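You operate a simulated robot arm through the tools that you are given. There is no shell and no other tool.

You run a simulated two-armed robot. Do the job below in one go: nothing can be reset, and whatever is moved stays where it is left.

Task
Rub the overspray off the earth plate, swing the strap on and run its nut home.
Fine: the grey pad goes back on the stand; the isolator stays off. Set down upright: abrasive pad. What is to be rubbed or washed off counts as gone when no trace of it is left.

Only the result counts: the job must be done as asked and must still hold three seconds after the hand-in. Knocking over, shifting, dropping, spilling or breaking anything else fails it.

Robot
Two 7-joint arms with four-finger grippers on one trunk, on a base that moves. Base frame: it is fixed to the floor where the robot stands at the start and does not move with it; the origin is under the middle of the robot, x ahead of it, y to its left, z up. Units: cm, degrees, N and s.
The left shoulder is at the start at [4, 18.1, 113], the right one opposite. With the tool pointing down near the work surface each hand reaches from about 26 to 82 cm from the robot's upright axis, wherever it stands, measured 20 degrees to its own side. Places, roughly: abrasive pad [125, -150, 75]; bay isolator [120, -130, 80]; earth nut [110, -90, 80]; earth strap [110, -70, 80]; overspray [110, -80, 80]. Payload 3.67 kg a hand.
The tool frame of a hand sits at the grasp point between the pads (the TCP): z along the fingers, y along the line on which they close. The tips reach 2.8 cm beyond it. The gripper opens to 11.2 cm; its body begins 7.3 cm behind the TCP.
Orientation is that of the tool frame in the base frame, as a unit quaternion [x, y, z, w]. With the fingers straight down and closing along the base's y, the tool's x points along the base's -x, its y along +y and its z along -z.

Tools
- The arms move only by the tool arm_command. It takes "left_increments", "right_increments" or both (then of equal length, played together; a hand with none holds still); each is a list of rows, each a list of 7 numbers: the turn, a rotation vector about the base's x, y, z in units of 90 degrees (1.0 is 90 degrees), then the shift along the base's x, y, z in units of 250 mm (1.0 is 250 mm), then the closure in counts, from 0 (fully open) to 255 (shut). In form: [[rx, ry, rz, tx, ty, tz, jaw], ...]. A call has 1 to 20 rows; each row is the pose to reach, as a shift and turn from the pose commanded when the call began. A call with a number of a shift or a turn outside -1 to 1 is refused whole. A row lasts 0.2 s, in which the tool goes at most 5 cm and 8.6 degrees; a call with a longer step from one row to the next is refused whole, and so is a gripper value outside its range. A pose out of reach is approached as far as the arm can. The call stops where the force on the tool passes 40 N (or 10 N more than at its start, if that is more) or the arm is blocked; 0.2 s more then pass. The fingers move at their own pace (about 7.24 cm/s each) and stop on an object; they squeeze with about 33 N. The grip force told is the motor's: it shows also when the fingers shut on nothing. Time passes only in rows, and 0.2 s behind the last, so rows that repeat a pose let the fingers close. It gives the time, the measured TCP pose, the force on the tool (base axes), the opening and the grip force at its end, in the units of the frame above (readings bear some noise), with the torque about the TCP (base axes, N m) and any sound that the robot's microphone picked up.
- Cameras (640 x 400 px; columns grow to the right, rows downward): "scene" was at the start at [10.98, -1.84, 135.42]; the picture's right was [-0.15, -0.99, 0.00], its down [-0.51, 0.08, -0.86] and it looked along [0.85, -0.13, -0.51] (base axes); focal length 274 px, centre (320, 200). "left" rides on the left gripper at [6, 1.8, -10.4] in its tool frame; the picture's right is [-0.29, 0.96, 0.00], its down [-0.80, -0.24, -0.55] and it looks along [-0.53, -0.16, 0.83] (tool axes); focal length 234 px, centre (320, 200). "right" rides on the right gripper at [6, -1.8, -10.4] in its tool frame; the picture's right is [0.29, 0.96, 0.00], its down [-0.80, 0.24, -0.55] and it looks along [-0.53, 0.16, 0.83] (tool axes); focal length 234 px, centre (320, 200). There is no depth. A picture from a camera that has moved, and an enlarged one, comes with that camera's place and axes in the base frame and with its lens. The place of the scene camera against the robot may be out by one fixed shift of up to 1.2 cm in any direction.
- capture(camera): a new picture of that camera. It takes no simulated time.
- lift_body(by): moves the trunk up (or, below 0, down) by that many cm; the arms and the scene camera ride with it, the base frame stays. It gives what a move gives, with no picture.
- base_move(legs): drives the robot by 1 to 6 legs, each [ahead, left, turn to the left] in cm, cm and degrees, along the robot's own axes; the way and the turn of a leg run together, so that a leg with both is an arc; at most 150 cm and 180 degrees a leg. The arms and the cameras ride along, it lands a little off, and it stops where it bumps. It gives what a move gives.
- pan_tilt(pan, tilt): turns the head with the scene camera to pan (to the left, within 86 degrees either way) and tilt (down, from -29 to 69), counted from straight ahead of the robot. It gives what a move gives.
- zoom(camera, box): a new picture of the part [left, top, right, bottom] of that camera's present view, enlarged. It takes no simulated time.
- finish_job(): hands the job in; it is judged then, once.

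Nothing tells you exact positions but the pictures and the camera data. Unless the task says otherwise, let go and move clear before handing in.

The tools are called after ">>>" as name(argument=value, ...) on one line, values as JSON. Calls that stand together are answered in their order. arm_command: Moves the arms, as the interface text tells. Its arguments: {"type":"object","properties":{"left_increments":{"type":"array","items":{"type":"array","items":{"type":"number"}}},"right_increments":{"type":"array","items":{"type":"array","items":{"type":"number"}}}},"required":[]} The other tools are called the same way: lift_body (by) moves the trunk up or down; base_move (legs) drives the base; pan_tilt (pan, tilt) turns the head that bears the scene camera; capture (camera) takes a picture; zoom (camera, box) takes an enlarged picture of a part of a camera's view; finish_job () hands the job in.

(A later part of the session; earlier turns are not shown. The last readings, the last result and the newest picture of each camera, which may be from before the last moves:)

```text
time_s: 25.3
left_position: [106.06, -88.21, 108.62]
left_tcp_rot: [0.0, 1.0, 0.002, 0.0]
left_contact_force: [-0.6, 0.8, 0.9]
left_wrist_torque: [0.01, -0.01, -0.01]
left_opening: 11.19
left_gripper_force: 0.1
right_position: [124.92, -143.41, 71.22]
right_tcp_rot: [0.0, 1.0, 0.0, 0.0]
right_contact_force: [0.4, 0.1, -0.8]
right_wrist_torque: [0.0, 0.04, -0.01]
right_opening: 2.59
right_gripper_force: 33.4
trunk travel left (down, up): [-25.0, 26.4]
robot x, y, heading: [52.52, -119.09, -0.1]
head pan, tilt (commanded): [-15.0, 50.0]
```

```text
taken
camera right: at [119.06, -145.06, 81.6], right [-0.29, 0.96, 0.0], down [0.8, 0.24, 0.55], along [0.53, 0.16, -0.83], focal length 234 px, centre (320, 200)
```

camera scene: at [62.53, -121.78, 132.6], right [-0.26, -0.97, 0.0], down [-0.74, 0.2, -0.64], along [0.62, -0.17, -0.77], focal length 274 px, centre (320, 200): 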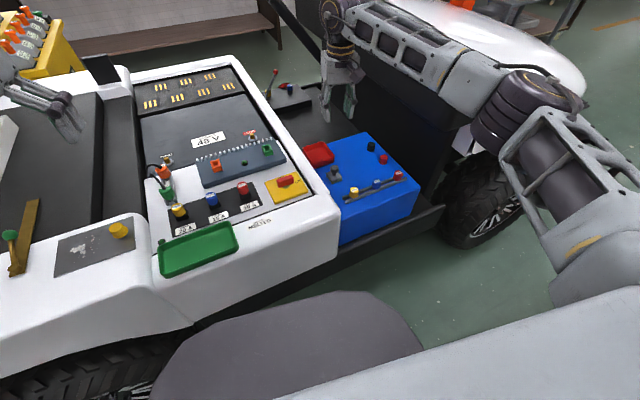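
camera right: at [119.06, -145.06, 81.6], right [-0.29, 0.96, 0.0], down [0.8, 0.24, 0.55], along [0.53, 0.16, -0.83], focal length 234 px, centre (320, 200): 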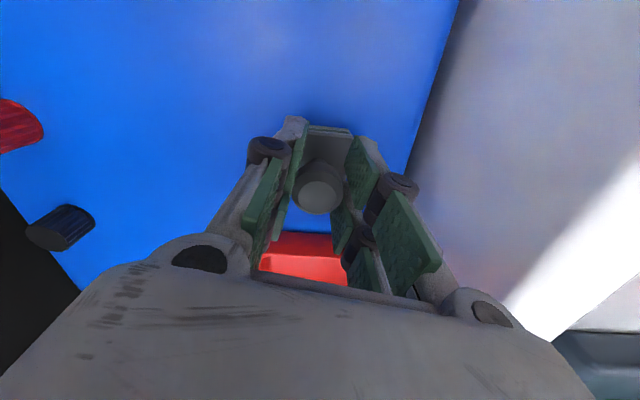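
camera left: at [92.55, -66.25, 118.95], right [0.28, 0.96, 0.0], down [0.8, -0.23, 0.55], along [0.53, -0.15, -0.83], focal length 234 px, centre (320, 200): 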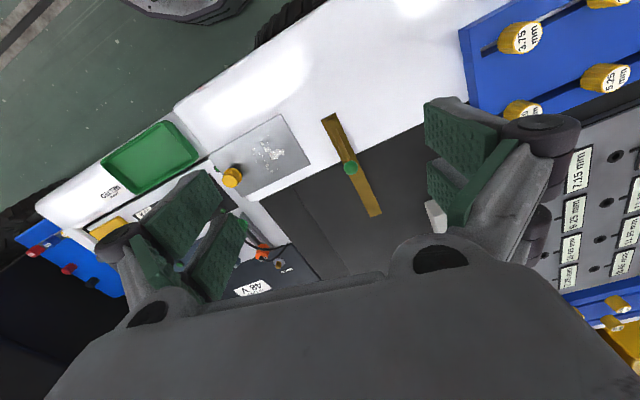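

The knob is held (opening 2.59, 33 N). I lift it straight up, then carry it over toward the robot side.

>>> arm_command(right_increments=[[0, 0, 0, 0, 0, 0.08, 255], [0, 0, 0, 0, 0, 0.2, 255], [0, 0, 0, 0, 0, 0.36, 255], [0, 0, 0, 0, 0, 0.52, 255], [0, 0, 0, 0, 0, 0.68, 255], [0, 0, 0, 0, 0, 0.84, 255], [0, 0, 0, 0, 0, 0.92, 255], [0, 0, 0, 0, 0, 0.92, 255]])

>>> capture(camera="right")

>>> zoom(camera="scene", box=[280, 20, 440, 140])

```text
time_s: 27.1
left_position: [106.01, -88.23, 108.64]
left_tcp_rot: [0.0, 1.0, 0.001, 0.0]
left_contact_force: [-0.4, 0.6, -0.6]
left_wrist_torque: [0.0, 0.0, 0.02]
left_opening: 11.19
left_gripper_force: 0.2
right_position: [125.07, -143.14, 94.1]
right_tcp_rot: [0.001, 1.0, 0.0, -0.001]
right_contact_force: [-0.9, -0.7, -0.5]
right_wrist_torque: [0.03, 0.0, 0.0]
right_opening: 2.58
right_gripper_force: 33.3
trunk travel left (down, up): [-25.0, 26.4]
robot x, y, heading: [53.06, -118.93, 0.1]
head pan, tilt (commanded): [-15.0, 50.0]
```

```text
taken
camera right: at [119.25, -144.88, 104.58], right [-0.29, 0.96, 0.0], down [0.8, 0.24, 0.55], along [0.53, 0.16, -0.83], focal length 234 px, centre (320, 200)
```

right: 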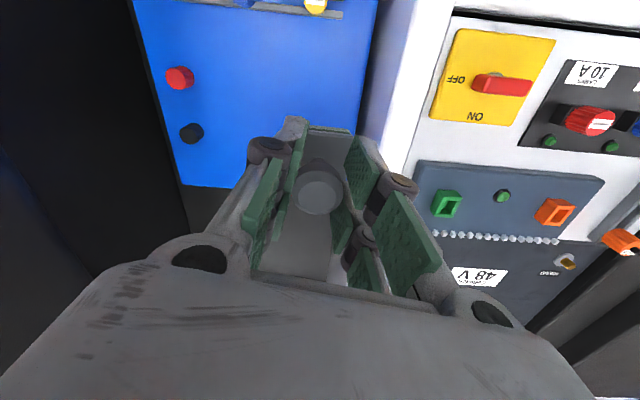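

```text
3.33 times, centred on (360, 80) of scene
camera zoom: at [62.52, -121.79, 132.6], right [-0.26, -0.97, 0.0], down [-0.74, 0.2, -0.64], along [0.62, -0.17, -0.77], focal length 915 px, centre (187, 600)
```

zoom: 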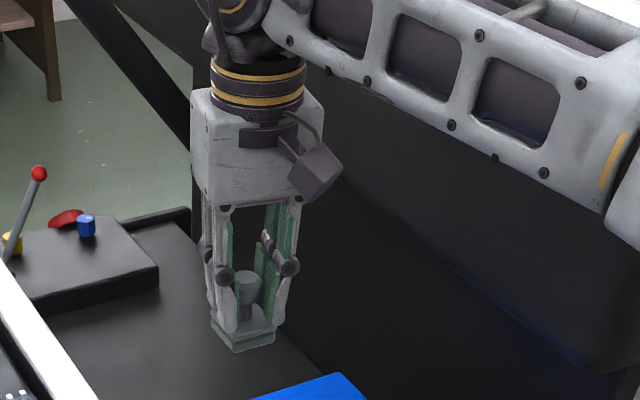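

The pad is held upright, its bottom about 5 cm below the TCP. I bring the right hand in, tuck the left hand away, and drive back and to the left toward the plate.

>>> arm_command(right_increments=[[0, 0, 0, -0.13, 0.1, 0.04, 255], [0, 0, 0, -0.26, 0.2, 0.08, 255], [0, 0, 0, -0.39, 0.3, 0.12, 255], [0, 0, 0, -0.52, 0.4, 0.16, 255], [0, 0, 0, -0.65, 0.5, 0.2, 255], [0, 0, 0, -0.78, 0.6, 0.24, 255], [0, 0, 0, -0.8, 0.6, 0.24, 255], [0, 0, 0, -0.8, 0.6, 0.24, 255]], left_increments=[[0, 0, 0, -0.12, 0.12, 0, 0], [0, 0, 0, -0.24, 0.24, 0, 0], [0, 0, 0, -0.36, 0.36, 0, 0], [0, 0, 0, -0.48, 0.48, 0, 0], [0, 0, 0, -0.6, 0.6, 0, 0], [0, 0, 0, -0.7, 0.7, 0, 0], [0, 0, 0, -0.8, 0.8, 0, 0], [0, 0, 0, -0.8, 0.8, 0, 0]])

>>> base_move(legs=[[-7, 0, 0], [0, 22, 0]])

>>> pan_tilt(pan=10, tilt=45)

>>> capture(camera="scene")

>>> capture(camera="right")

```text
time_s: 28.9
left_position: [86.28, -68.44, 108.67]
left_tcp_rot: [0.001, 1.0, 0.0, -0.001]
left_contact_force: [-0.2, 0.0, 0.0]
left_wrist_torque: [0.0, -0.01, -0.02]
left_opening: 11.2
left_gripper_force: 0.1
right_position: [104.91, -128.13, 100.28]
right_tcp_rot: [0.001, 1.0, 0.0, 0.0]
right_contact_force: [-0.5, -0.5, -0.3]
right_wrist_torque: [-0.01, 0.0, 0.0]
right_opening: 2.59
right_gripper_force: 32.7
trunk travel left (down, up): [-25.0, 26.4]
robot x, y, heading: [52.96, -118.75, -0.1]
head pan, tilt (commanded): [-15.0, 50.0]
```

```text
time_s: 31.2
left_position: [78.95, -46.55, 108.44]
left_tcp_rot: [0.001, 1.0, -0.001, 0.0]
left_contact_force: [-0.2, -0.2, 0.1]
left_wrist_torque: [-0.01, -0.01, -0.01]
left_opening: 11.2
left_gripper_force: 0.1
right_position: [97.96, -106.15, 100.31]
right_tcp_rot: [0.0, 1.0, 0.001, 0.0]
right_contact_force: [0.3, 0.2, -0.7]
right_wrist_torque: [-0.03, -0.01, -0.05]
right_opening: 2.6
right_gripper_force: 32.9
trunk travel left (down, up): [-25.0, 26.4]
robot x, y, heading: [45.94, -97.85, 0.3]
head pan, tilt (commanded): [-15.0, 50.0]
```

```text
time_s: 32.1
left_position: [79.02, -46.66, 108.74]
left_tcp_rot: [0.001, 1.0, 0.001, 0.001]
left_contact_force: [0.8, -0.4, 0.3]
left_wrist_torque: [0.02, 0.02, 0.01]
left_opening: 11.2
left_gripper_force: 0.1
right_position: [97.87, -106.44, 100.18]
right_tcp_rot: [0.0, 1.0, -0.001, 0.0]
right_contact_force: [0.3, 0.2, 0.0]
right_wrist_torque: [0.0, -0.02, 0.0]
right_opening: 2.57
right_gripper_force: 33.0
trunk travel left (down, up): [-25.0, 26.4]
robot x, y, heading: [45.64, -97.16, 0.0]
head pan, tilt (commanded): [10.0, 45.0]
```

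```text
taken
camera scene: at [56.0, -96.63, 133.3], right [0.17, -0.98, 0.0], down [-0.7, -0.12, -0.71], along [0.7, 0.12, -0.71], focal length 274 px, centre (320, 200)
```

scene: 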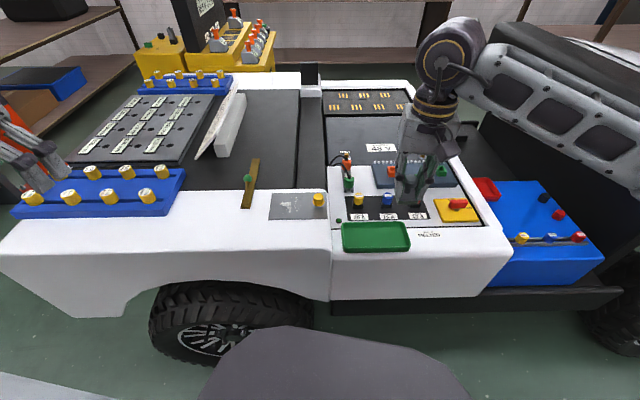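

```text
taken
camera right: at [91.94, -108.08, 110.7], right [-0.29, 0.96, 0.0], down [0.8, 0.24, 0.55], along [0.53, 0.16, -0.83], focal length 234 px, centre (320, 200)
```

right: 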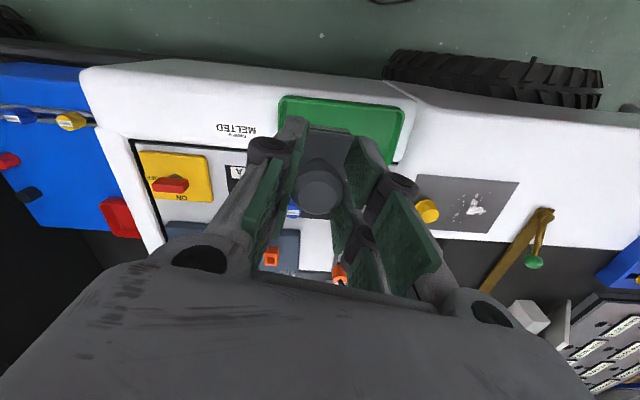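

I zoom on the plate and nut from this new hand position to refine positions.

>>> zoom(camera="right", box=[400, 150, 560, 290])

>>> zoom(camera="scene", box=[230, 150, 350, 235])

```text
2.86 times, centred on (480, 220) of right
camera zoom: at [91.94, -108.08, 110.7], right [-0.29, 0.96, 0.0], down [0.8, 0.24, 0.55], along [0.53, 0.16, -0.83], focal length 669 px, centre (-137, 143)
```

zoom: 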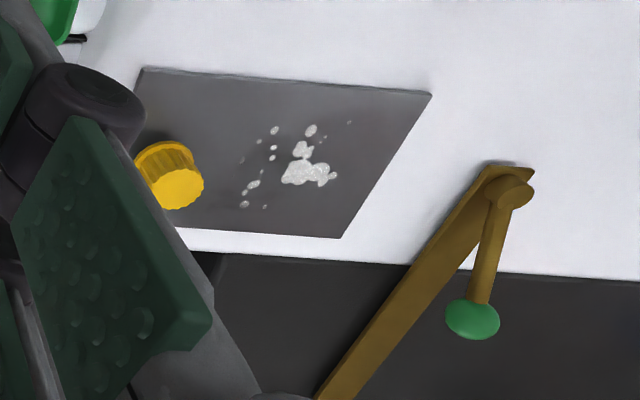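

```text
4.71 times, centred on (290, 192) of scene
camera zoom: at [56.0, -96.63, 133.3], right [0.17, -0.98, 0.0], down [-0.7, -0.12, -0.71], along [0.7, 0.12, -0.71], focal length 1292 px, centre (461, 235)
```

zoom: 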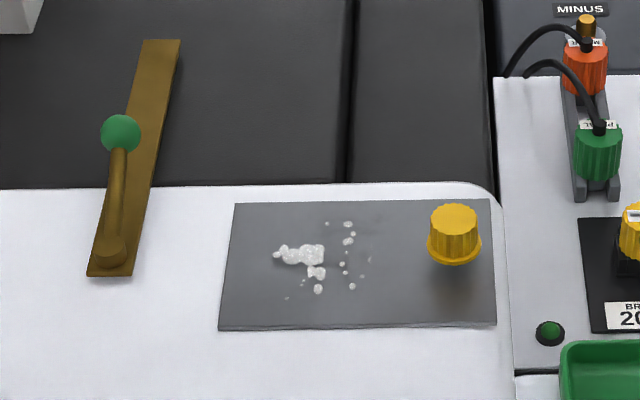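

The plate corner matches my earlier fix, overspray spans x 102–109, y -76 to -82.3, and the nut flange edge is at about y -85. I carry the pad over the plate.

>>> arm_command(right_increments=[[0, 0, 0, 0.05, 0.18, 0, 255], [0, 0, 0, 0.1, 0.36, 0, 255], [0, 0, 0, 0.15, 0.54, 0, 255], [0, 0, 0, 0.2, 0.72, 0, 255], [0, 0, 0, 0.25, 0.9, -0.04, 255], [0, 0, 0, 0.28, 0.98, -0.12, 255], [0, 0, 0, 0.28, 0.98, -0.24, 255], [0, 0, 0, 0.28, 0.98, -0.24, 255]])

>>> capture(camera="right")

>>> capture(camera="scene")

```text
time_s: 33.9
left_position: [78.9, -46.67, 108.7]
left_tcp_rot: [0.0, 1.0, -0.001, 0.0]
left_contact_force: [0.1, 0.3, 0.8]
left_wrist_torque: [0.02, -0.01, -0.02]
left_opening: 11.18
left_gripper_force: 0.1
right_position: [104.68, -81.48, 94.12]
right_tcp_rot: [0.0, 1.0, 0.001, 0.0]
right_contact_force: [-0.1, 0.1, -1.0]
right_wrist_torque: [-0.01, 0.0, 0.01]
right_opening: 2.55
right_gripper_force: 33.1
trunk travel left (down, up): [-25.0, 26.4]
robot x, y, heading: [46.12, -97.52, 0.1]
head pan, tilt (commanded): [10.0, 45.0]
```

```text
taken
camera right: at [98.91, -83.23, 104.48], right [-0.29, 0.96, 0.0], down [0.8, 0.24, 0.55], along [0.53, 0.16, -0.83], focal length 234 px, centre (320, 200)
```

right: 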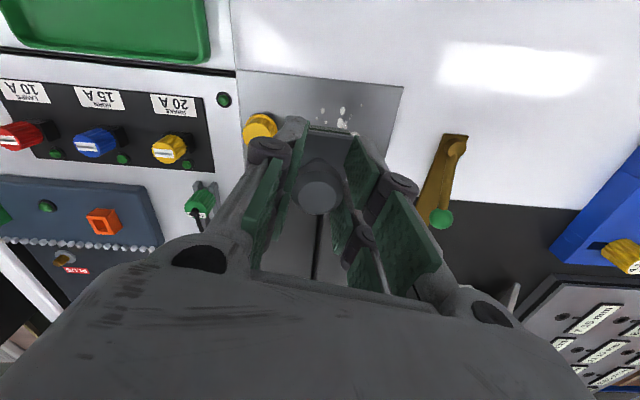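

```text
taken
camera scene: at [55.96, -96.54, 133.3], right [0.17, -0.98, 0.0], down [-0.7, -0.12, -0.71], along [0.7, 0.12, -0.71], focal length 274 px, centre (320, 200)
```

scene: 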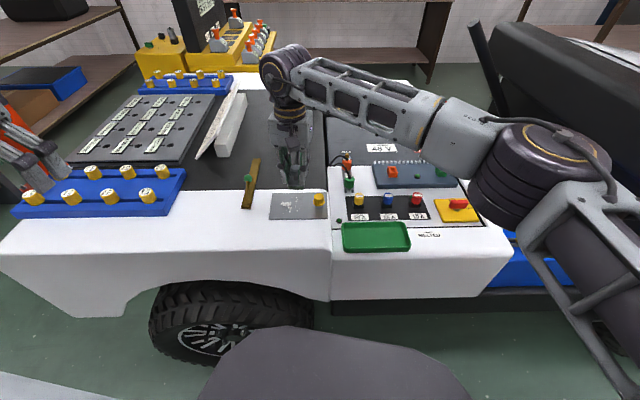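

The pad is above the plate; nut stays clear to the right. I move over the overspray and lower in small steps to feel contact.

>>> arm_command(right_increments=[[0, 0, 0, 0.024, 0.1, -0.08, 255], [0, 0, 0, 0.024, 0.1, -0.2, 255], [0, 0, 0, 0.024, 0.1, -0.28, 255], [0, 0, 0, 0.024, 0.1, -0.3, 255], [0, 0, 0, 0.024, 0.1, -0.31, 255], [0, 0, 0, 0.024, 0.1, -0.32, 255], [0, 0, 0, 0.024, 0.1, -0.32, 255]])

>>> capture(camera="right")

>>> zoom(camera="scene", box=[230, 130, 350, 225])

```text
time_s: 35.5
left_position: [79.08, -46.65, 108.73]
left_tcp_rot: [-0.001, 1.0, 0.001, 0.0]
left_contact_force: [0.3, 0.7, -0.3]
left_wrist_torque: [0.0, -0.05, 0.01]
left_opening: 11.2
left_gripper_force: 0.0
right_position: [105.37, -79.21, 86.17]
right_tcp_rot: [-0.001, 1.0, 0.0, 0.001]
right_contact_force: [0.0, -0.9, -0.5]
right_wrist_torque: [0.0, -0.02, -0.02]
right_opening: 2.59
right_gripper_force: 33.6
trunk travel left (down, up): [-25.0, 26.4]
robot x, y, heading: [45.73, -97.52, 0.1]
head pan, tilt (commanded): [10.0, 45.0]
```

```text
taken
camera right: at [99.5, -80.97, 96.58], right [-0.29, 0.96, 0.0], down [0.8, 0.24, 0.55], along [0.53, 0.16, -0.83], focal length 234 px, centre (320, 200)
```

right: 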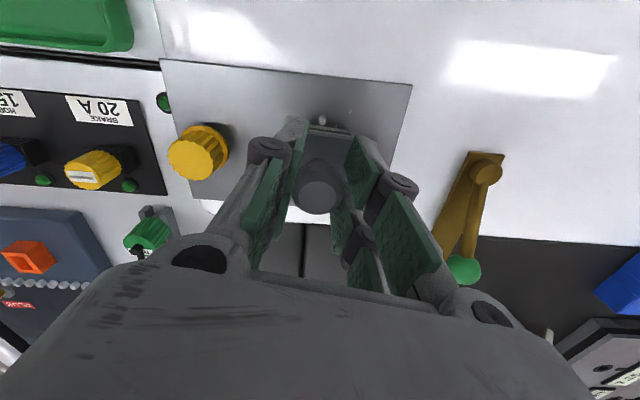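

```text
4.21 times, centred on (290, 178) of scene
camera zoom: at [56.01, -96.58, 133.3], right [0.17, -0.98, 0.0], down [-0.7, -0.12, -0.71], along [0.7, 0.12, -0.71], focal length 1156 px, centre (446, 295)
```

zoom: 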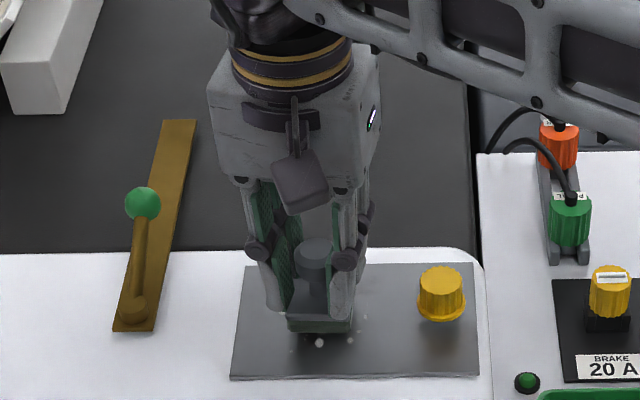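

No contact yet at z 86.2. I lower a little more.

>>> arm_command(right_increments=[[0, 0, 0, 0, 0, -0.01, 255], [0, 0, 0, 0, 0, -0.02, 255], [0, 0, 0, 0, 0, -0.03, 255], [0, 0, 0, 0, 0, -0.03, 255]])

```text
time_s: 36.5
left_position: [79.02, -46.59, 108.83]
left_tcp_rot: [0.0, 1.0, 0.0, 0.0]
left_contact_force: [0.1, 0.0, -0.3]
left_wrist_torque: [-0.03, -0.03, -0.01]
left_opening: 11.21
left_gripper_force: 0.0
right_position: [105.41, -79.32, 85.59]
right_tcp_rot: [-0.001, 1.0, 0.001, 0.001]
right_contact_force: [0.6, 1.8, 11.9]
right_wrist_torque: [0.05, 0.07, 0.07]
right_opening: 2.59
right_gripper_force: 32.4
trunk travel left (down, up): [-25.0, 26.4]
robot x, y, heading: [45.85, -97.75, 0.0]
head pan, tilt (commanded): [10.0, 45.0]
```

Contact at about 12 N. I rub in strokes over the whole overspray area, staying clear of the nut.

>>> arm_command(right_increments=[[0, 0, 0, -0.06, 0.04, 0, 255], [0, 0, 0, -0.12, 0.072, 0, 255], [0, 0, 0, -0.04, 0.072, 0, 255], [0, 0, 0, 0.04, 0.072, 0, 255], [0, 0, 0, 0.12, 0.072, 0, 255], [0, 0, 0, 0.12, 0.02, 0, 255], [0, 0, 0, 0.04, 0.02, 0, 255], [0, 0, 0, -0.04, 0.02, 0, 255], [0, 0, 0, -0.12, 0.02, 0, 255], [0, 0, 0, -0.12, -0.032, 0, 255], [0, 0, 0, -0.04, -0.032, 0, 255], [0, 0, 0, 0.04, -0.032, 0, 255], [0, 0, 0, 0.12, -0.032, 0, 255], [0, 0, 0, 0.12, -0.076, 0, 255], [0, 0, 0, 0.04, -0.076, 0, 255], [0, 0, 0, -0.04, -0.076, 0, 255], [0, 0, 0, -0.12, -0.076, 0, 255], [0, 0, 0, -0.06, -0.03, 0, 255], [0, 0, 0, 0, 0, 0, 255], [0, 0, 0, 0, 0, 0, 255]])

>>> zoom(camera="scene", box=[230, 130, 350, 225])

>>> capture(camera="right")

```text
time_s: 40.7
left_position: [79.03, -46.56, 108.68]
left_tcp_rot: [-0.001, 1.0, 0.002, 0.001]
left_contact_force: [-0.7, 0.5, -0.7]
left_wrist_torque: [-0.02, -0.01, -0.02]
left_opening: 11.19
left_gripper_force: 0.0
right_position: [105.37, -79.37, 85.7]
right_tcp_rot: [0.0, 1.0, 0.0, 0.0]
right_contact_force: [-0.6, 0.8, -0.4]
right_wrist_torque: [-0.02, 0.02, 0.03]
right_opening: 2.58
right_gripper_force: 32.6
trunk travel left (down, up): [-25.0, 26.4]
robot x, y, heading: [45.75, -97.88, 0.1]
head pan, tilt (commanded): [10.0, 45.0]
```

```text
4.21 times, centred on (290, 178) of scene
camera zoom: at [55.98, -96.59, 133.3], right [0.17, -0.98, 0.0], down [-0.7, -0.12, -0.71], along [0.7, 0.12, -0.71], focal length 1156 px, centre (446, 295)
```

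zoom: 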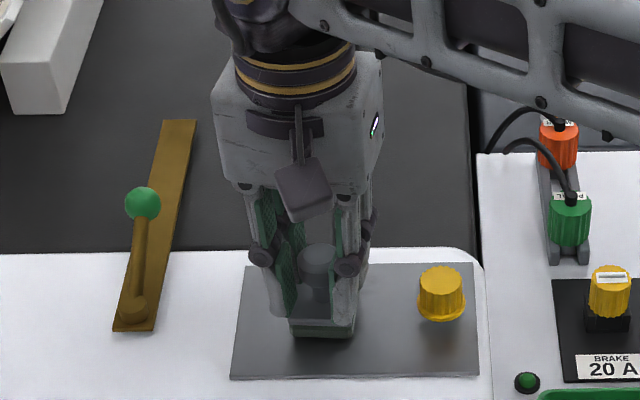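

```text
taken
camera right: at [99.47, -81.13, 96.14], right [-0.29, 0.96, 0.0], down [0.8, 0.24, 0.55], along [0.53, 0.16, -0.83], focal length 234 px, centre (320, 200)
```

right: 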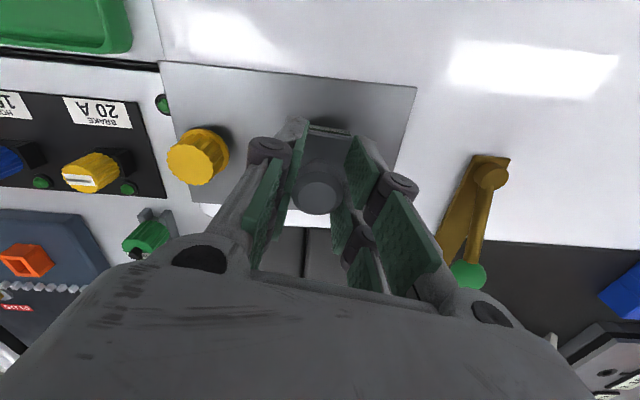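

The visible specks are gone near the pad. I lift the pad to inspect the plate beneath.

>>> arm_command(right_increments=[[0, 0, 0, 0, 0, 0.12, 255], [0, 0, 0, 0, 0, 0.3, 255], [0, 0, 0, 0, 0, 0.48, 255], [0, 0, 0, 0, 0, 0.56, 255], [0, 0, 0, 0, 0, 0.56, 255]])

>>> zoom(camera="scene", box=[250, 175, 340, 230])

>>> capture(camera="right")

>>> zoom(camera="right", box=[220, 60, 420, 200])

```text
time_s: 41.9
left_position: [79.08, -46.56, 108.7]
left_tcp_rot: [0.0, 1.0, 0.0, 0.001]
left_contact_force: [-0.5, 1.2, 0.9]
left_wrist_torque: [0.01, 0.0, -0.04]
left_opening: 11.2
left_gripper_force: 0.0
right_position: [105.46, -79.07, 99.48]
right_tcp_rot: [0.0, 1.0, 0.0, 0.001]
right_contact_force: [-0.2, -0.4, -0.6]
right_wrist_torque: [0.01, -0.02, -0.02]
right_opening: 2.56
right_gripper_force: 32.9
trunk travel left (down, up): [-25.0, 26.4]
robot x, y, heading: [45.73, -97.55, 0.0]
head pan, tilt (commanded): [10.0, 45.0]
```

```text
7.11 times, centred on (295, 202) of scene
camera zoom: at [56.03, -96.56, 133.29], right [0.17, -0.98, 0.0], down [-0.7, -0.12, -0.71], along [0.7, 0.12, -0.71], focal length 1952 px, centre (498, 182)
```

zoom: 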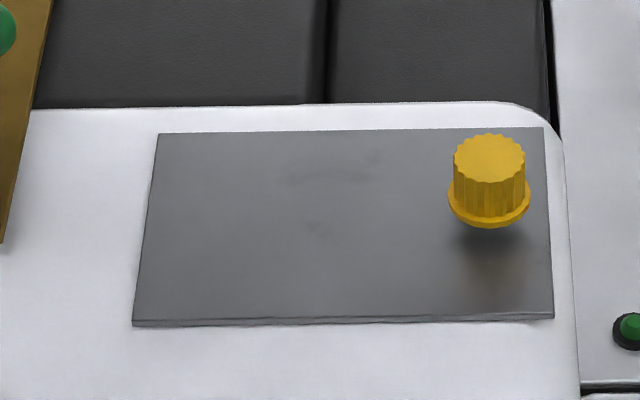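

```text
taken
camera right: at [99.57, -80.97, 110.03], right [-0.29, 0.96, 0.0], down [0.8, 0.24, 0.55], along [0.53, 0.16, -0.83], focal length 234 px, centre (320, 200)
```

right: 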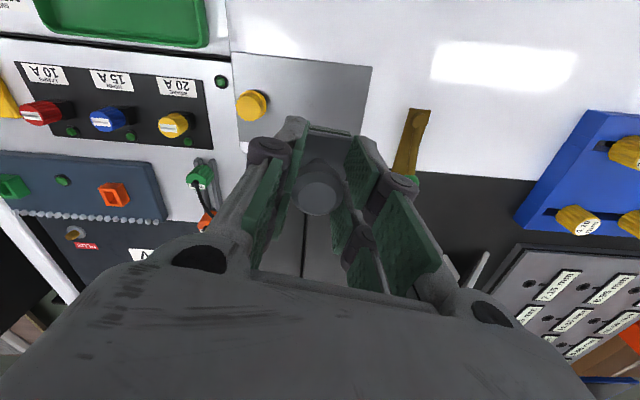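

```text
2.86 times, centred on (320, 130) of right
camera zoom: at [99.57, -80.97, 110.03], right [-0.29, 0.96, 0.0], down [0.8, 0.24, 0.55], along [0.53, 0.16, -0.83], focal length 669 px, centre (320, 400)
```

zoom: 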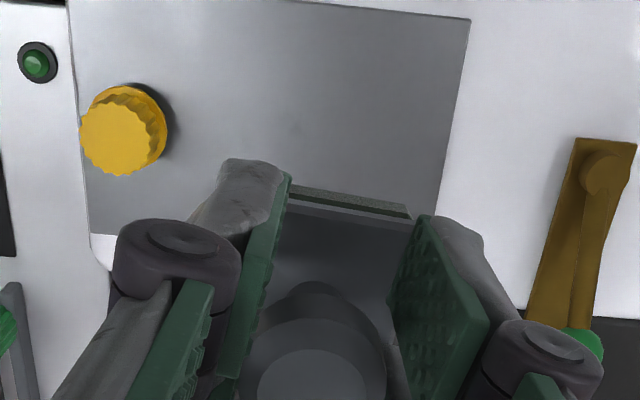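

The white is gone, but I see faint smudges left where it was. I zoom closer to check.

>>> zoom(camera="scene", box=[275, 190, 315, 215])

>>> zoom(camera="right", box=[280, 60, 360, 115])

```text
16.00 times, centred on (295, 202) of scene
camera zoom: at [56.03, -96.56, 133.29], right [0.17, -0.98, 0.0], down [-0.7, -0.12, -0.71], along [0.7, 0.12, -0.71], focal length 4392 px, centre (720, 160)
```

zoom: 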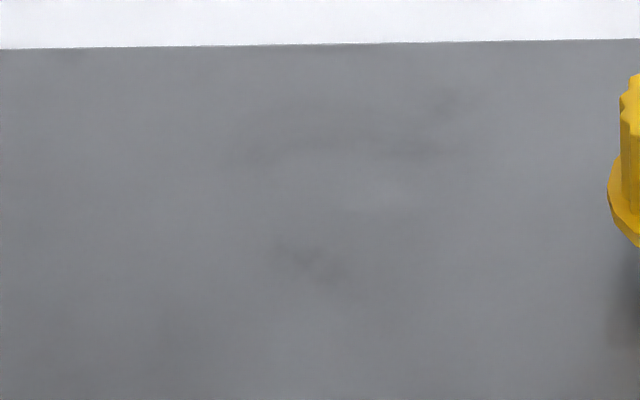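

```text
7.27 times, centred on (320, 88) of right
camera zoom: at [99.57, -80.97, 110.03], right [-0.29, 0.96, 0.0], down [0.8, 0.24, 0.55], along [0.53, 0.16, -0.83], focal length 1703 px, centre (320, 1018)
```

zoom: 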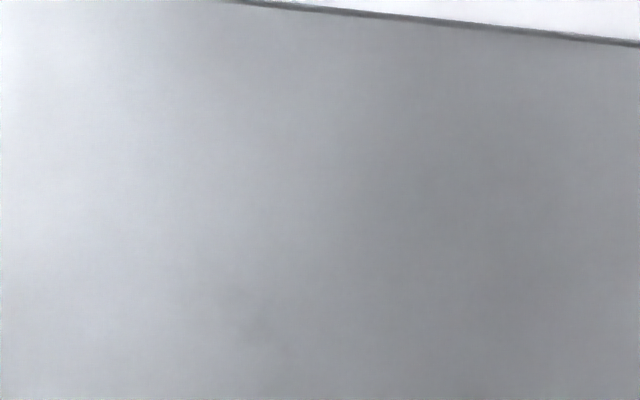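

The smudges might be reflections of the hand in the plate. I move the hand aside and look again.

>>> arm_command(right_increments=[[0, 0, 0, 0, -0.18, 0, 255], [0, 0, 0, -0.06, -0.36, 0, 255], [0, 0, 0, -0.12, -0.54, 0, 255], [0, 0, 0, -0.18, -0.72, 0, 255], [0, 0, 0, -0.18, -0.72, 0, 255]])

>>> zoom(camera="scene", box=[250, 175, 340, 230])

>>> zoom(camera="right", box=[400, 90, 560, 230])

>>> zoom(camera="scene", box=[275, 190, 315, 215])

```text
time_s: 43.1
left_position: [79.07, -46.39, 108.5]
left_tcp_rot: [0.0, 1.0, 0.0, -0.001]
left_contact_force: [0.1, 0.0, -1.1]
left_wrist_torque: [0.0, -0.01, 0.03]
left_opening: 11.16
left_gripper_force: 0.0
right_position: [101.13, -97.36, 99.49]
right_tcp_rot: [0.0, 1.0, -0.001, 0.0]
right_contact_force: [0.5, 0.1, -0.7]
right_wrist_torque: [-0.03, 0.0, 0.0]
right_opening: 2.55
right_gripper_force: 32.7
trunk travel left (down, up): [-25.0, 26.4]
robot x, y, heading: [45.77, -97.56, 0.1]
head pan, tilt (commanded): [10.0, 45.0]
```

```text
7.11 times, centred on (295, 202) of scene
camera zoom: at [56.03, -96.4, 133.29], right [0.17, -0.98, 0.0], down [-0.7, -0.12, -0.71], along [0.7, 0.12, -0.71], focal length 1952 px, centre (498, 182)
```

zoom: 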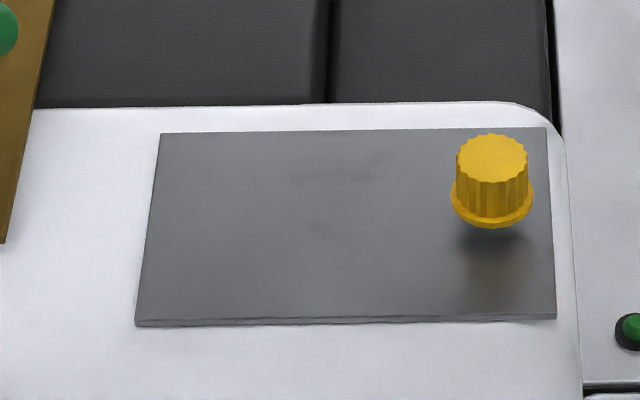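

```text
2.86 times, centred on (480, 160) of right
camera zoom: at [95.21, -99.05, 109.93], right [-0.29, 0.96, 0.0], down [0.8, 0.24, 0.55], along [0.53, 0.16, -0.83], focal length 669 px, centre (-137, 314)
```

zoom: 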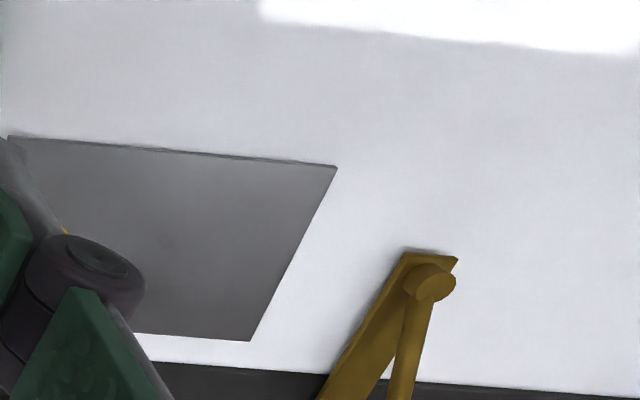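

```text
16.00 times, centred on (295, 202) of scene
camera zoom: at [56.03, -96.4, 133.29], right [0.17, -0.98, 0.0], down [-0.7, -0.12, -0.71], along [0.7, 0.12, -0.71], focal length 4392 px, centre (720, 160)
```

zoom: 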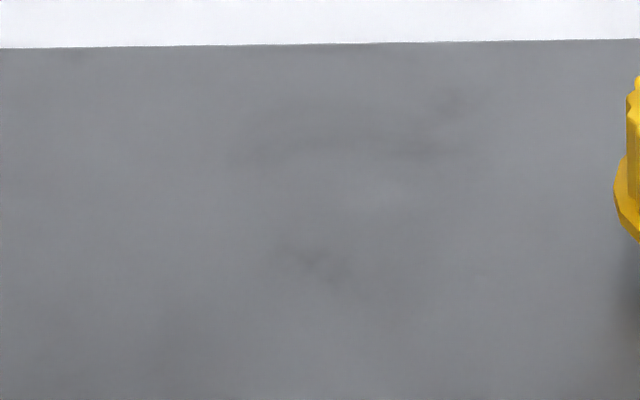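

The marks stay put on the plate, so they may be faint residue. I go back and rub again with firmer contact to be sure.

>>> arm_command(right_increments=[[0, 0, 0, 0.06, 0.18, 0, 255], [0, 0, 0, 0.12, 0.36, 0, 255], [0, 0, 0, 0.18, 0.54, 0, 255], [0, 0, 0, 0.18, 0.72, 0, 255], [0, 0, 0, 0.18, 0.72, -0.18, 255], [0, 0, 0, 0.18, 0.72, -0.36, 255], [0, 0, 0, 0.18, 0.72, -0.5, 255], [0, 0, 0, 0.18, 0.72, -0.55, 255], [0, 0, 0, 0.18, 0.72, -0.56, 255], [0, 0, 0, 0.18, 0.72, -0.566, 255], [0, 0, 0, 0.18, 0.72, -0.566, 255]])

```text
time_s: 45.5
left_position: [78.98, -46.55, 108.82]
left_tcp_rot: [0.0, 1.0, 0.0, 0.001]
left_contact_force: [-0.4, -0.1, -0.2]
left_wrist_torque: [-0.03, 0.0, -0.01]
left_opening: 11.19
left_gripper_force: 0.0
right_position: [105.45, -79.51, 85.53]
right_tcp_rot: [0.0, 1.0, 0.001, 0.002]
right_contact_force: [2.0, -2.1, 21.1]
right_wrist_torque: [-0.09, -0.04, 0.05]
right_opening: 2.58
right_gripper_force: 33.3
trunk travel left (down, up): [-25.0, 26.4]
robot x, y, heading: [46.06, -97.49, 0.1]
head pan, tilt (commanded): [10.0, 45.0]
```

Contact at about 21 N; I rub with x-strokes, then y-strokes.

>>> arm_command(right_increments=[[0, 0, 0, -0.06, 0.04, 0.002, 255], [0, 0, 0, -0.12, 0.08, 0.002, 255], [0, 0, 0, -0.04, 0.08, 0.002, 255], [0, 0, 0, 0.05, 0.08, 0.002, 255], [0, 0, 0, 0.12, 0.05, 0.002, 255], [0, 0, 0, 0.04, 0.04, 0.002, 255], [0, 0, 0, -0.04, 0.04, 0.002, 255], [0, 0, 0, -0.12, 0.02, 0.002, 255], [0, 0, 0, -0.04, 0, 0.002, 255], [0, 0, 0, 0.05, 0, 0.002, 255], [0, 0, 0, 0.13, -0.02, 0.002, 255], [0, 0, 0, 0.05, -0.04, 0.002, 255], [0, 0, 0, -0.04, -0.04, 0.002, 255], [0, 0, 0, -0.12, -0.05, 0.002, 255], [0, 0, 0, -0.04, -0.07, 0.002, 255], [0, 0, 0, 0.05, -0.075, 0.002, 255], [0, 0, 0, 0.13, -0.075, 0.002, 255], [0, 0, 0, 0.06, -0.05, 0.002, 255], [0, 0, 0, 0, -0.02, 0.002, 255], [0, 0, 0, 0, 0, 0.002, 255]])

>>> arm_command(right_increments=[[0, 0, 0, 0.06, 0.06, 0, 255], [0, 0, 0, 0.12, 0.08, 0, 255], [0, 0, 0, 0.12, 0, 0, 255], [0, 0, 0, 0.11, -0.07, 0, 255], [0, 0, 0, 0.06, -0.07, 0, 255], [0, 0, 0, 0.06, 0, 0, 255], [0, 0, 0, 0.06, 0.08, 0, 255], [0, 0, 0, 0.02, 0.08, 0, 255], [0, 0, 0, 0.02, 0, 0, 255], [0, 0, 0, 0.02, -0.07, 0, 255], [0, 0, 0, -0.03, -0.07, 0, 255], [0, 0, 0, -0.03, 0, 0, 255], [0, 0, 0, -0.03, 0.08, 0, 255], [0, 0, 0, -0.07, 0.08, 0, 255], [0, 0, 0, -0.08, 0, 0, 255], [0, 0, 0, -0.08, -0.07, 0, 255], [0, 0, 0, -0.12, -0.06, 0, 255], [0, 0, 0, -0.12, 0, 0, 255], [0, 0, 0, -0.12, 0.06, 0, 255], [0, 0, 0, -0.04, 0.02, 0, 255]])

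```text
time_s: 49.7
left_position: [79.17, -46.54, 108.69]
left_tcp_rot: [0.0, 1.0, -0.001, 0.0]
left_contact_force: [-0.2, -0.2, 0.5]
left_wrist_torque: [-0.01, -0.03, 0.01]
left_opening: 11.2
left_gripper_force: 0.1
right_position: [105.42, -79.2, 85.42]
right_tcp_rot: [0.0, 1.0, -0.001, -0.001]
right_contact_force: [0.4, -0.7, -0.6]
right_wrist_torque: [0.02, 0.04, 0.02]
right_opening: 2.56
right_gripper_force: 32.6
trunk travel left (down, up): [-25.0, 26.4]
robot x, y, heading: [45.99, -97.59, -0.2]
head pan, tilt (commanded): [10.0, 45.0]
```

```text
time_s: 53.9
left_position: [79.17, -46.57, 108.67]
left_tcp_rot: [0.0, 1.0, 0.001, 0.0]
left_contact_force: [-0.5, -0.3, 0.7]
left_wrist_torque: [0.01, -0.01, 0.04]
left_opening: 11.21
left_gripper_force: 0.1
right_position: [104.53, -78.92, 85.5]
right_tcp_rot: [-0.001, 1.0, 0.0, -0.001]
right_contact_force: [0.4, -0.2, -1.0]
right_wrist_torque: [0.03, -0.01, -0.03]
right_opening: 2.55
right_gripper_force: 33.3
trunk travel left (down, up): [-25.0, 26.4]
robot x, y, heading: [46.09, -97.39, 0.5]
head pan, tilt (commanded): [10.0, 45.0]
```

The pad seems to have settled up slightly in the grip so the force fell to zero. I lift and inspect the plate.

>>> arm_command(right_increments=[[0, 0, 0, 0, 0, 0.12, 255], [0, 0, 0, 0, 0, 0.3, 255], [0, 0, 0, 0, -0.1, 0.46, 255], [0, 0, 0, 0, -0.28, 0.5, 255], [0, 0, 0, -0.06, -0.46, 0.54, 255], [0, 0, 0, -0.12, -0.64, 0.54, 255], [0, 0, 0, -0.16, -0.76, 0.54, 255], [0, 0, 0, -0.16, -0.76, 0.54, 255]])

>>> zoom(camera="scene", box=[250, 175, 340, 230])

>>> zoom(camera="scene", box=[275, 190, 315, 215])

>>> zoom(camera="right", box=[400, 110, 500, 180])

>>> capture(camera="right")

```text
time_s: 55.7
left_position: [79.15, -46.53, 108.69]
left_tcp_rot: [0.0, 1.0, 0.0, 0.0]
left_contact_force: [-0.2, -0.1, -0.3]
left_wrist_torque: [0.0, 0.02, -0.03]
left_opening: 11.2
left_gripper_force: 0.2
right_position: [100.43, -97.88, 98.92]
right_tcp_rot: [0.001, 1.0, -0.001, 0.0]
right_contact_force: [0.4, -0.9, -1.5]
right_wrist_torque: [-0.04, 0.02, 0.0]
right_opening: 2.57
right_gripper_force: 33.3
trunk travel left (down, up): [-25.0, 26.4]
robot x, y, heading: [45.88, -97.66, 0.1]
head pan, tilt (commanded): [10.0, 45.0]
```

```text
7.11 times, centred on (295, 202) of scene
camera zoom: at [56.02, -96.48, 133.29], right [0.17, -0.98, 0.0], down [-0.7, -0.12, -0.71], along [0.7, 0.12, -0.71], focal length 1952 px, centre (498, 182)
```

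zoom: 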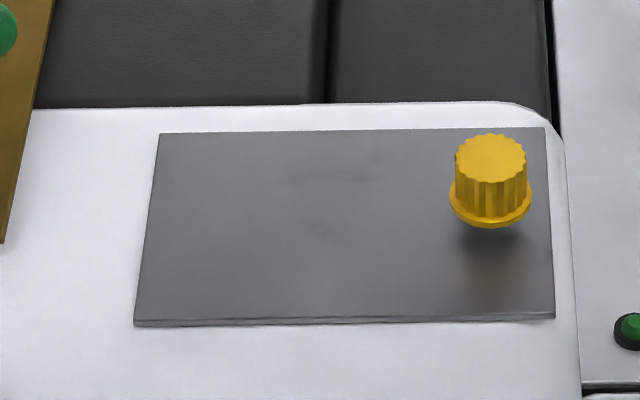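

```text
16.00 times, centred on (295, 202) of scene
camera zoom: at [56.02, -96.48, 133.29], right [0.17, -0.98, 0.0], down [-0.7, -0.12, -0.71], along [0.7, 0.12, -0.71], focal length 4392 px, centre (720, 160)
```

zoom: 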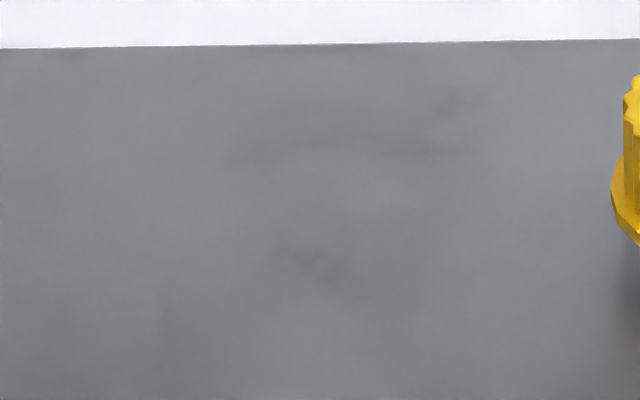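

```text
5.71 times, centred on (450, 145) of right
camera zoom: at [94.5, -99.57, 109.38], right [-0.29, 0.96, 0.0], down [0.8, 0.24, 0.55], along [0.53, 0.16, -0.83], focal length 1338 px, centre (-423, 514)
```

zoom: 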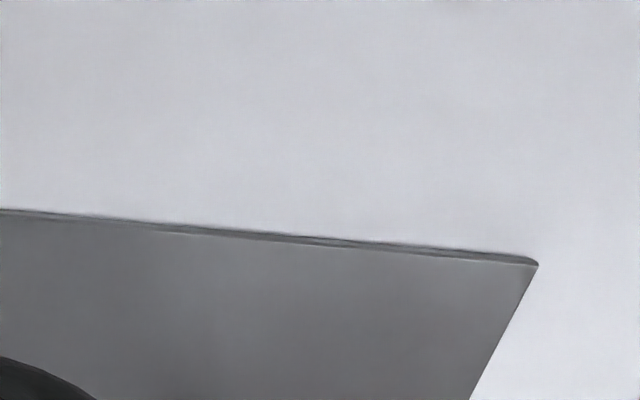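

```text
taken
camera right: at [94.5, -99.57, 109.38], right [-0.29, 0.96, 0.0], down [0.8, 0.24, 0.55], along [0.53, 0.16, -0.83], focal length 234 px, centre (320, 200)
```

right: 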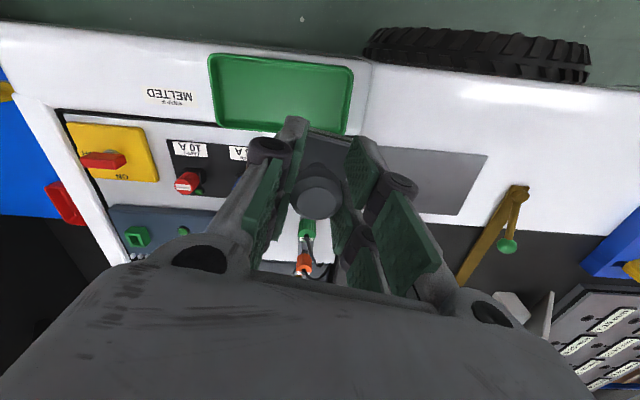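

The faint marks did not change, so they look like the plate's own texture. To be certain I bring the left hand's camera close over the plate.

>>> arm_command(left_increments=[[0, 0, 0, 0.08, -0.16, 0, 0], [0, 0, 0, 0.16, -0.32, 0, 0], [0, 0, 0, 0.24, -0.48, 0, 0], [0, 0, 0, 0.32, -0.64, 0, 0], [0, 0, 0, 0.4, -0.8, -0.04, 0], [0, 0, 0, 0.48, -0.95, -0.12, 0], [0, 0, 0, 0.56, -1.0, -0.24, 0], [0, 0, 0, 0.6, -1.0, -0.36, 0], [0, 0, 0, 0.6, -1.0, -0.36, 0]])

>>> capture(camera="left")

>>> capture(camera="scene")

```text
time_s: 57.7
left_position: [94.17, -71.59, 99.7]
left_tcp_rot: [0.0, 1.0, 0.0, 0.0]
left_contact_force: [1.2, 0.2, 1.1]
left_wrist_torque: [-0.02, -0.01, 0.0]
left_opening: 11.2
left_gripper_force: 0.1
right_position: [100.42, -97.89, 98.98]
right_tcp_rot: [0.0, 1.0, 0.0, 0.0]
right_contact_force: [0.3, 0.4, -0.1]
right_wrist_torque: [0.02, 0.0, 0.03]
right_opening: 2.58
right_gripper_force: 33.2
trunk travel left (down, up): [-25.0, 26.4]
robot x, y, heading: [46.2, -97.74, 0.2]
head pan, tilt (commanded): [10.0, 45.0]
```

```text
taken
camera left: at [88.14, -69.78, 109.87], right [0.29, 0.96, 0.0], down [0.8, -0.24, 0.55], along [0.53, -0.16, -0.83], focal length 234 px, centre (320, 200)
```

left: 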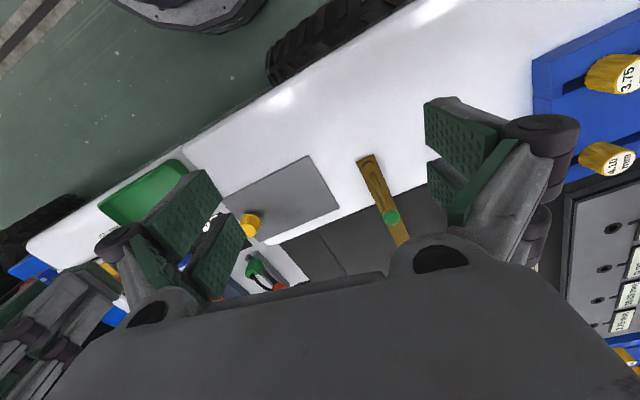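

```text
taken
camera scene: at [56.01, -96.61, 133.3], right [0.17, -0.98, 0.0], down [-0.7, -0.12, -0.71], along [0.7, 0.12, -0.71], focal length 274 px, centre (320, 200)
```

scene: 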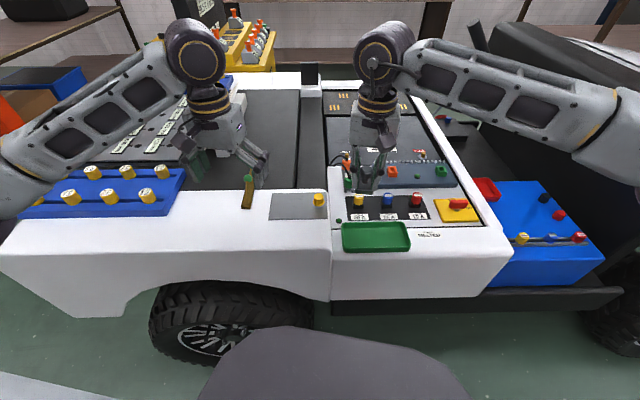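

>>> zoom(camera="left", box=[220, 145, 350, 245])

>>> zoom(camera="left", box=[250, 165, 320, 215])

>>> zoom(camera="left", box=[340, 140, 430, 260])

```text
4.00 times, centred on (285, 195) of left
camera zoom: at [88.14, -69.78, 109.87], right [0.29, 0.96, 0.0], down [0.8, -0.24, 0.55], along [0.53, -0.16, -0.83], focal length 937 px, centre (460, 220)
```

zoom: 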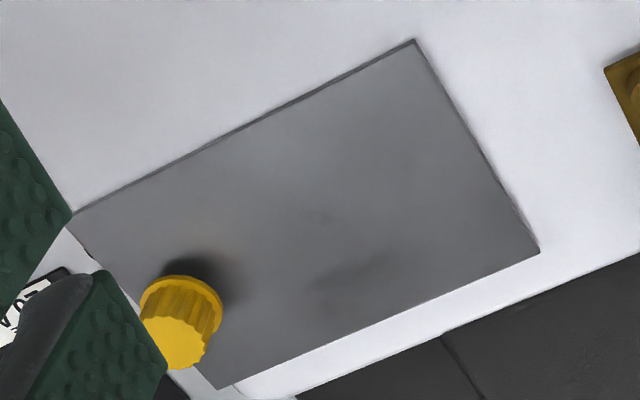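

```text
8.00 times, centred on (285, 190) of left
camera zoom: at [88.14, -69.78, 109.87], right [0.29, 0.96, 0.0], down [0.8, -0.24, 0.55], along [0.53, -0.16, -0.83], focal length 1873 px, centre (600, 280)
```

zoom: 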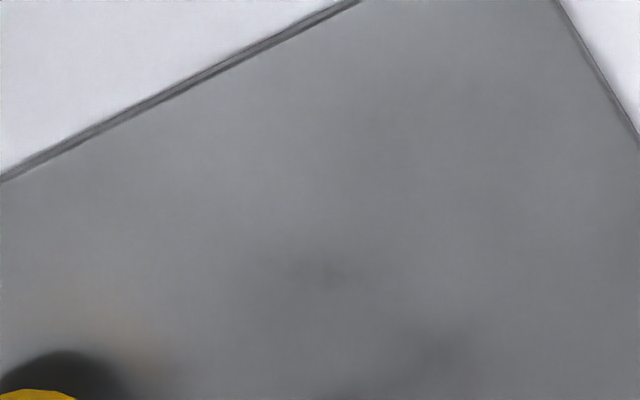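

```text
3.33 times, centred on (385, 200) of left
camera zoom: at [88.14, -69.78, 109.87], right [0.29, 0.96, 0.0], down [0.8, -0.24, 0.55], along [0.53, -0.16, -0.83], focal length 781 px, centre (103, 200)
```

zoom: 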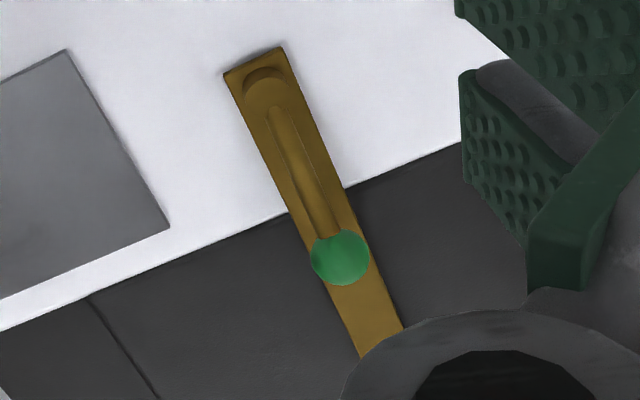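

The remaining marks are fixed, dark and very faint – the plate's own grain; the white overspray is gone. Now I return the pad: tuck the left hand back and drive back to the pad stand position.

>>> arm_command(left_increments=[[0, 0, 0, 0, 0, 0.12, 0], [0, 0, 0, -0.04, 0, 0.24, 0], [0, 0, 0, -0.12, 0.1, 0.36, 0], [0, 0, 0, -0.2, 0.26, 0.36, 0], [0, 0, 0, -0.28, 0.42, 0.36, 0], [0, 0, 0, -0.36, 0.58, 0.36, 0], [0, 0, 0, -0.44, 0.74, 0.36, 0], [0, 0, 0, -0.52, 0.88, 0.36, 0], [0, 0, 0, -0.6, 1.0, 0.36, 0], [0, 0, 0, -0.6, 1.0, 0.36, 0]])

>>> base_move(legs=[[0, -22, 0], [7, 0, 0]])

>>> pan_tilt(pan=-15, tilt=50)

>>> capture(camera="scene")

>>> capture(camera="right")

```text
time_s: 59.9
left_position: [79.1, -46.26, 108.76]
left_tcp_rot: [0.0, 1.0, 0.001, 0.001]
left_contact_force: [0.5, 0.0, -0.4]
left_wrist_torque: [-0.02, -0.01, -0.02]
left_opening: 11.2
left_gripper_force: 0.1
right_position: [100.45, -97.97, 98.83]
right_tcp_rot: [-0.001, 1.0, 0.0, -0.001]
right_contact_force: [-0.5, -0.1, -0.3]
right_wrist_torque: [-0.02, 0.02, -0.01]
right_opening: 2.56
right_gripper_force: 33.1
trunk travel left (down, up): [-25.0, 26.4]
robot x, y, heading: [45.93, -97.67, -0.1]
head pan, tilt (commanded): [10.0, 45.0]
```

```text
time_s: 62.3
left_position: [86.1, -68.63, 108.77]
left_tcp_rot: [-0.001, 1.0, 0.0, -0.001]
left_contact_force: [1.2, 0.7, 0.2]
left_wrist_torque: [0.06, 0.04, 0.04]
left_opening: 11.22
left_gripper_force: 0.0
right_position: [107.59, -120.23, 98.83]
right_tcp_rot: [-0.002, 1.0, 0.0, -0.001]
right_contact_force: [0.1, -1.0, 0.1]
right_wrist_torque: [-0.02, 0.05, 0.01]
right_opening: 2.56
right_gripper_force: 33.1
trunk travel left (down, up): [-25.0, 26.4]
robot x, y, heading: [52.84, -120.07, 0.0]
head pan, tilt (commanded): [10.0, 45.0]
```

```text
time_s: 63.2
left_position: [85.84, -68.67, 108.81]
left_tcp_rot: [-0.002, 1.0, 0.001, 0.0]
left_contact_force: [-0.5, -0.4, -0.8]
left_wrist_torque: [0.02, 0.0, 0.0]
left_opening: 11.18
left_gripper_force: 0.1
right_position: [107.33, -120.16, 98.96]
right_tcp_rot: [-0.001, 1.0, 0.0, 0.0]
right_contact_force: [0.1, -0.8, -0.6]
right_wrist_torque: [0.02, -0.03, -0.02]
right_opening: 2.58
right_gripper_force: 32.1
trunk travel left (down, up): [-25.0, 26.4]
robot x, y, heading: [52.86, -120.1, 0.3]
head pan, tilt (commanded): [-15.0, 50.0]
```

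```text
taken
camera scene: at [62.42, -122.46, 132.61], right [-0.25, -0.97, 0.0], down [-0.74, 0.19, -0.64], along [0.62, -0.16, -0.77], focal length 274 px, centre (320, 200)
```

scene: 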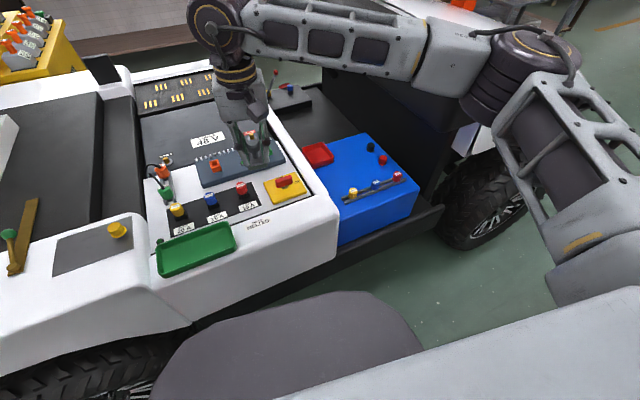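

```text
taken
camera right: at [101.5, -121.95, 109.4], right [-0.29, 0.96, 0.0], down [0.8, 0.24, 0.55], along [0.53, 0.16, -0.83], focal length 234 px, centre (320, 200)
```

right: 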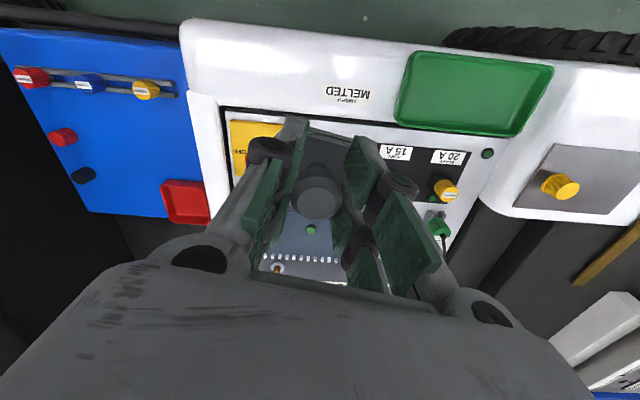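

I carry the pad above its original place on the blue stand.

>>> arm_command(right_increments=[[0, 0, 0, 0.1, -0.14, 0, 255], [0, 0, 0, 0.2, -0.28, 0, 255], [0, 0, 0, 0.3, -0.42, 0, 255], [0, 0, 0, 0.4, -0.56, 0, 255], [0, 0, 0, 0.5, -0.7, -0.05, 255], [0, 0, 0, 0.6, -0.82, -0.1, 255], [0, 0, 0, 0.704, -0.924, -0.156, 255], [0, 0, 0, 0.704, -0.924, -0.156, 255]])

>>> capture(camera="right")

```text
time_s: 65.0
left_position: [85.9, -68.52, 108.74]
left_tcp_rot: [-0.002, 1.0, 0.0, 0.001]
left_contact_force: [0.5, -0.2, -0.3]
left_wrist_torque: [0.01, 0.01, -0.01]
left_opening: 11.19
left_gripper_force: 0.1
right_position: [125.25, -143.63, 95.15]
right_tcp_rot: [-0.002, 1.0, 0.001, 0.0]
right_contact_force: [0.8, 0.4, -0.1]
right_wrist_torque: [-0.03, 0.01, 0.0]
right_opening: 2.54
right_gripper_force: 32.9
trunk travel left (down, up): [-25.0, 26.4]
robot x, y, heading: [52.9, -120.34, -0.0]
head pan, tilt (commanded): [-15.0, 50.0]
```

```text
taken
camera right: at [119.36, -145.41, 105.59], right [-0.29, 0.96, 0.0], down [0.8, 0.24, 0.55], along [0.53, 0.16, -0.83], focal length 234 px, centre (320, 200)
```

right: 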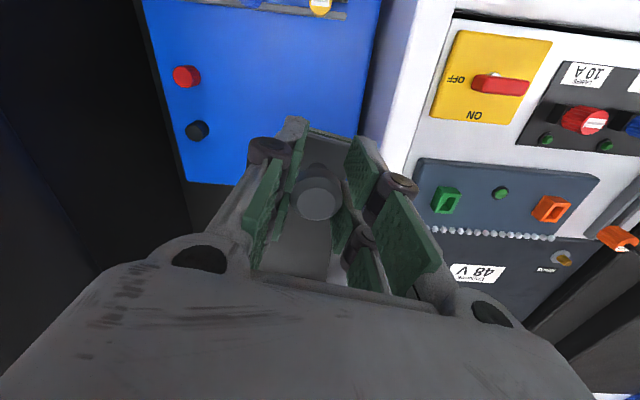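

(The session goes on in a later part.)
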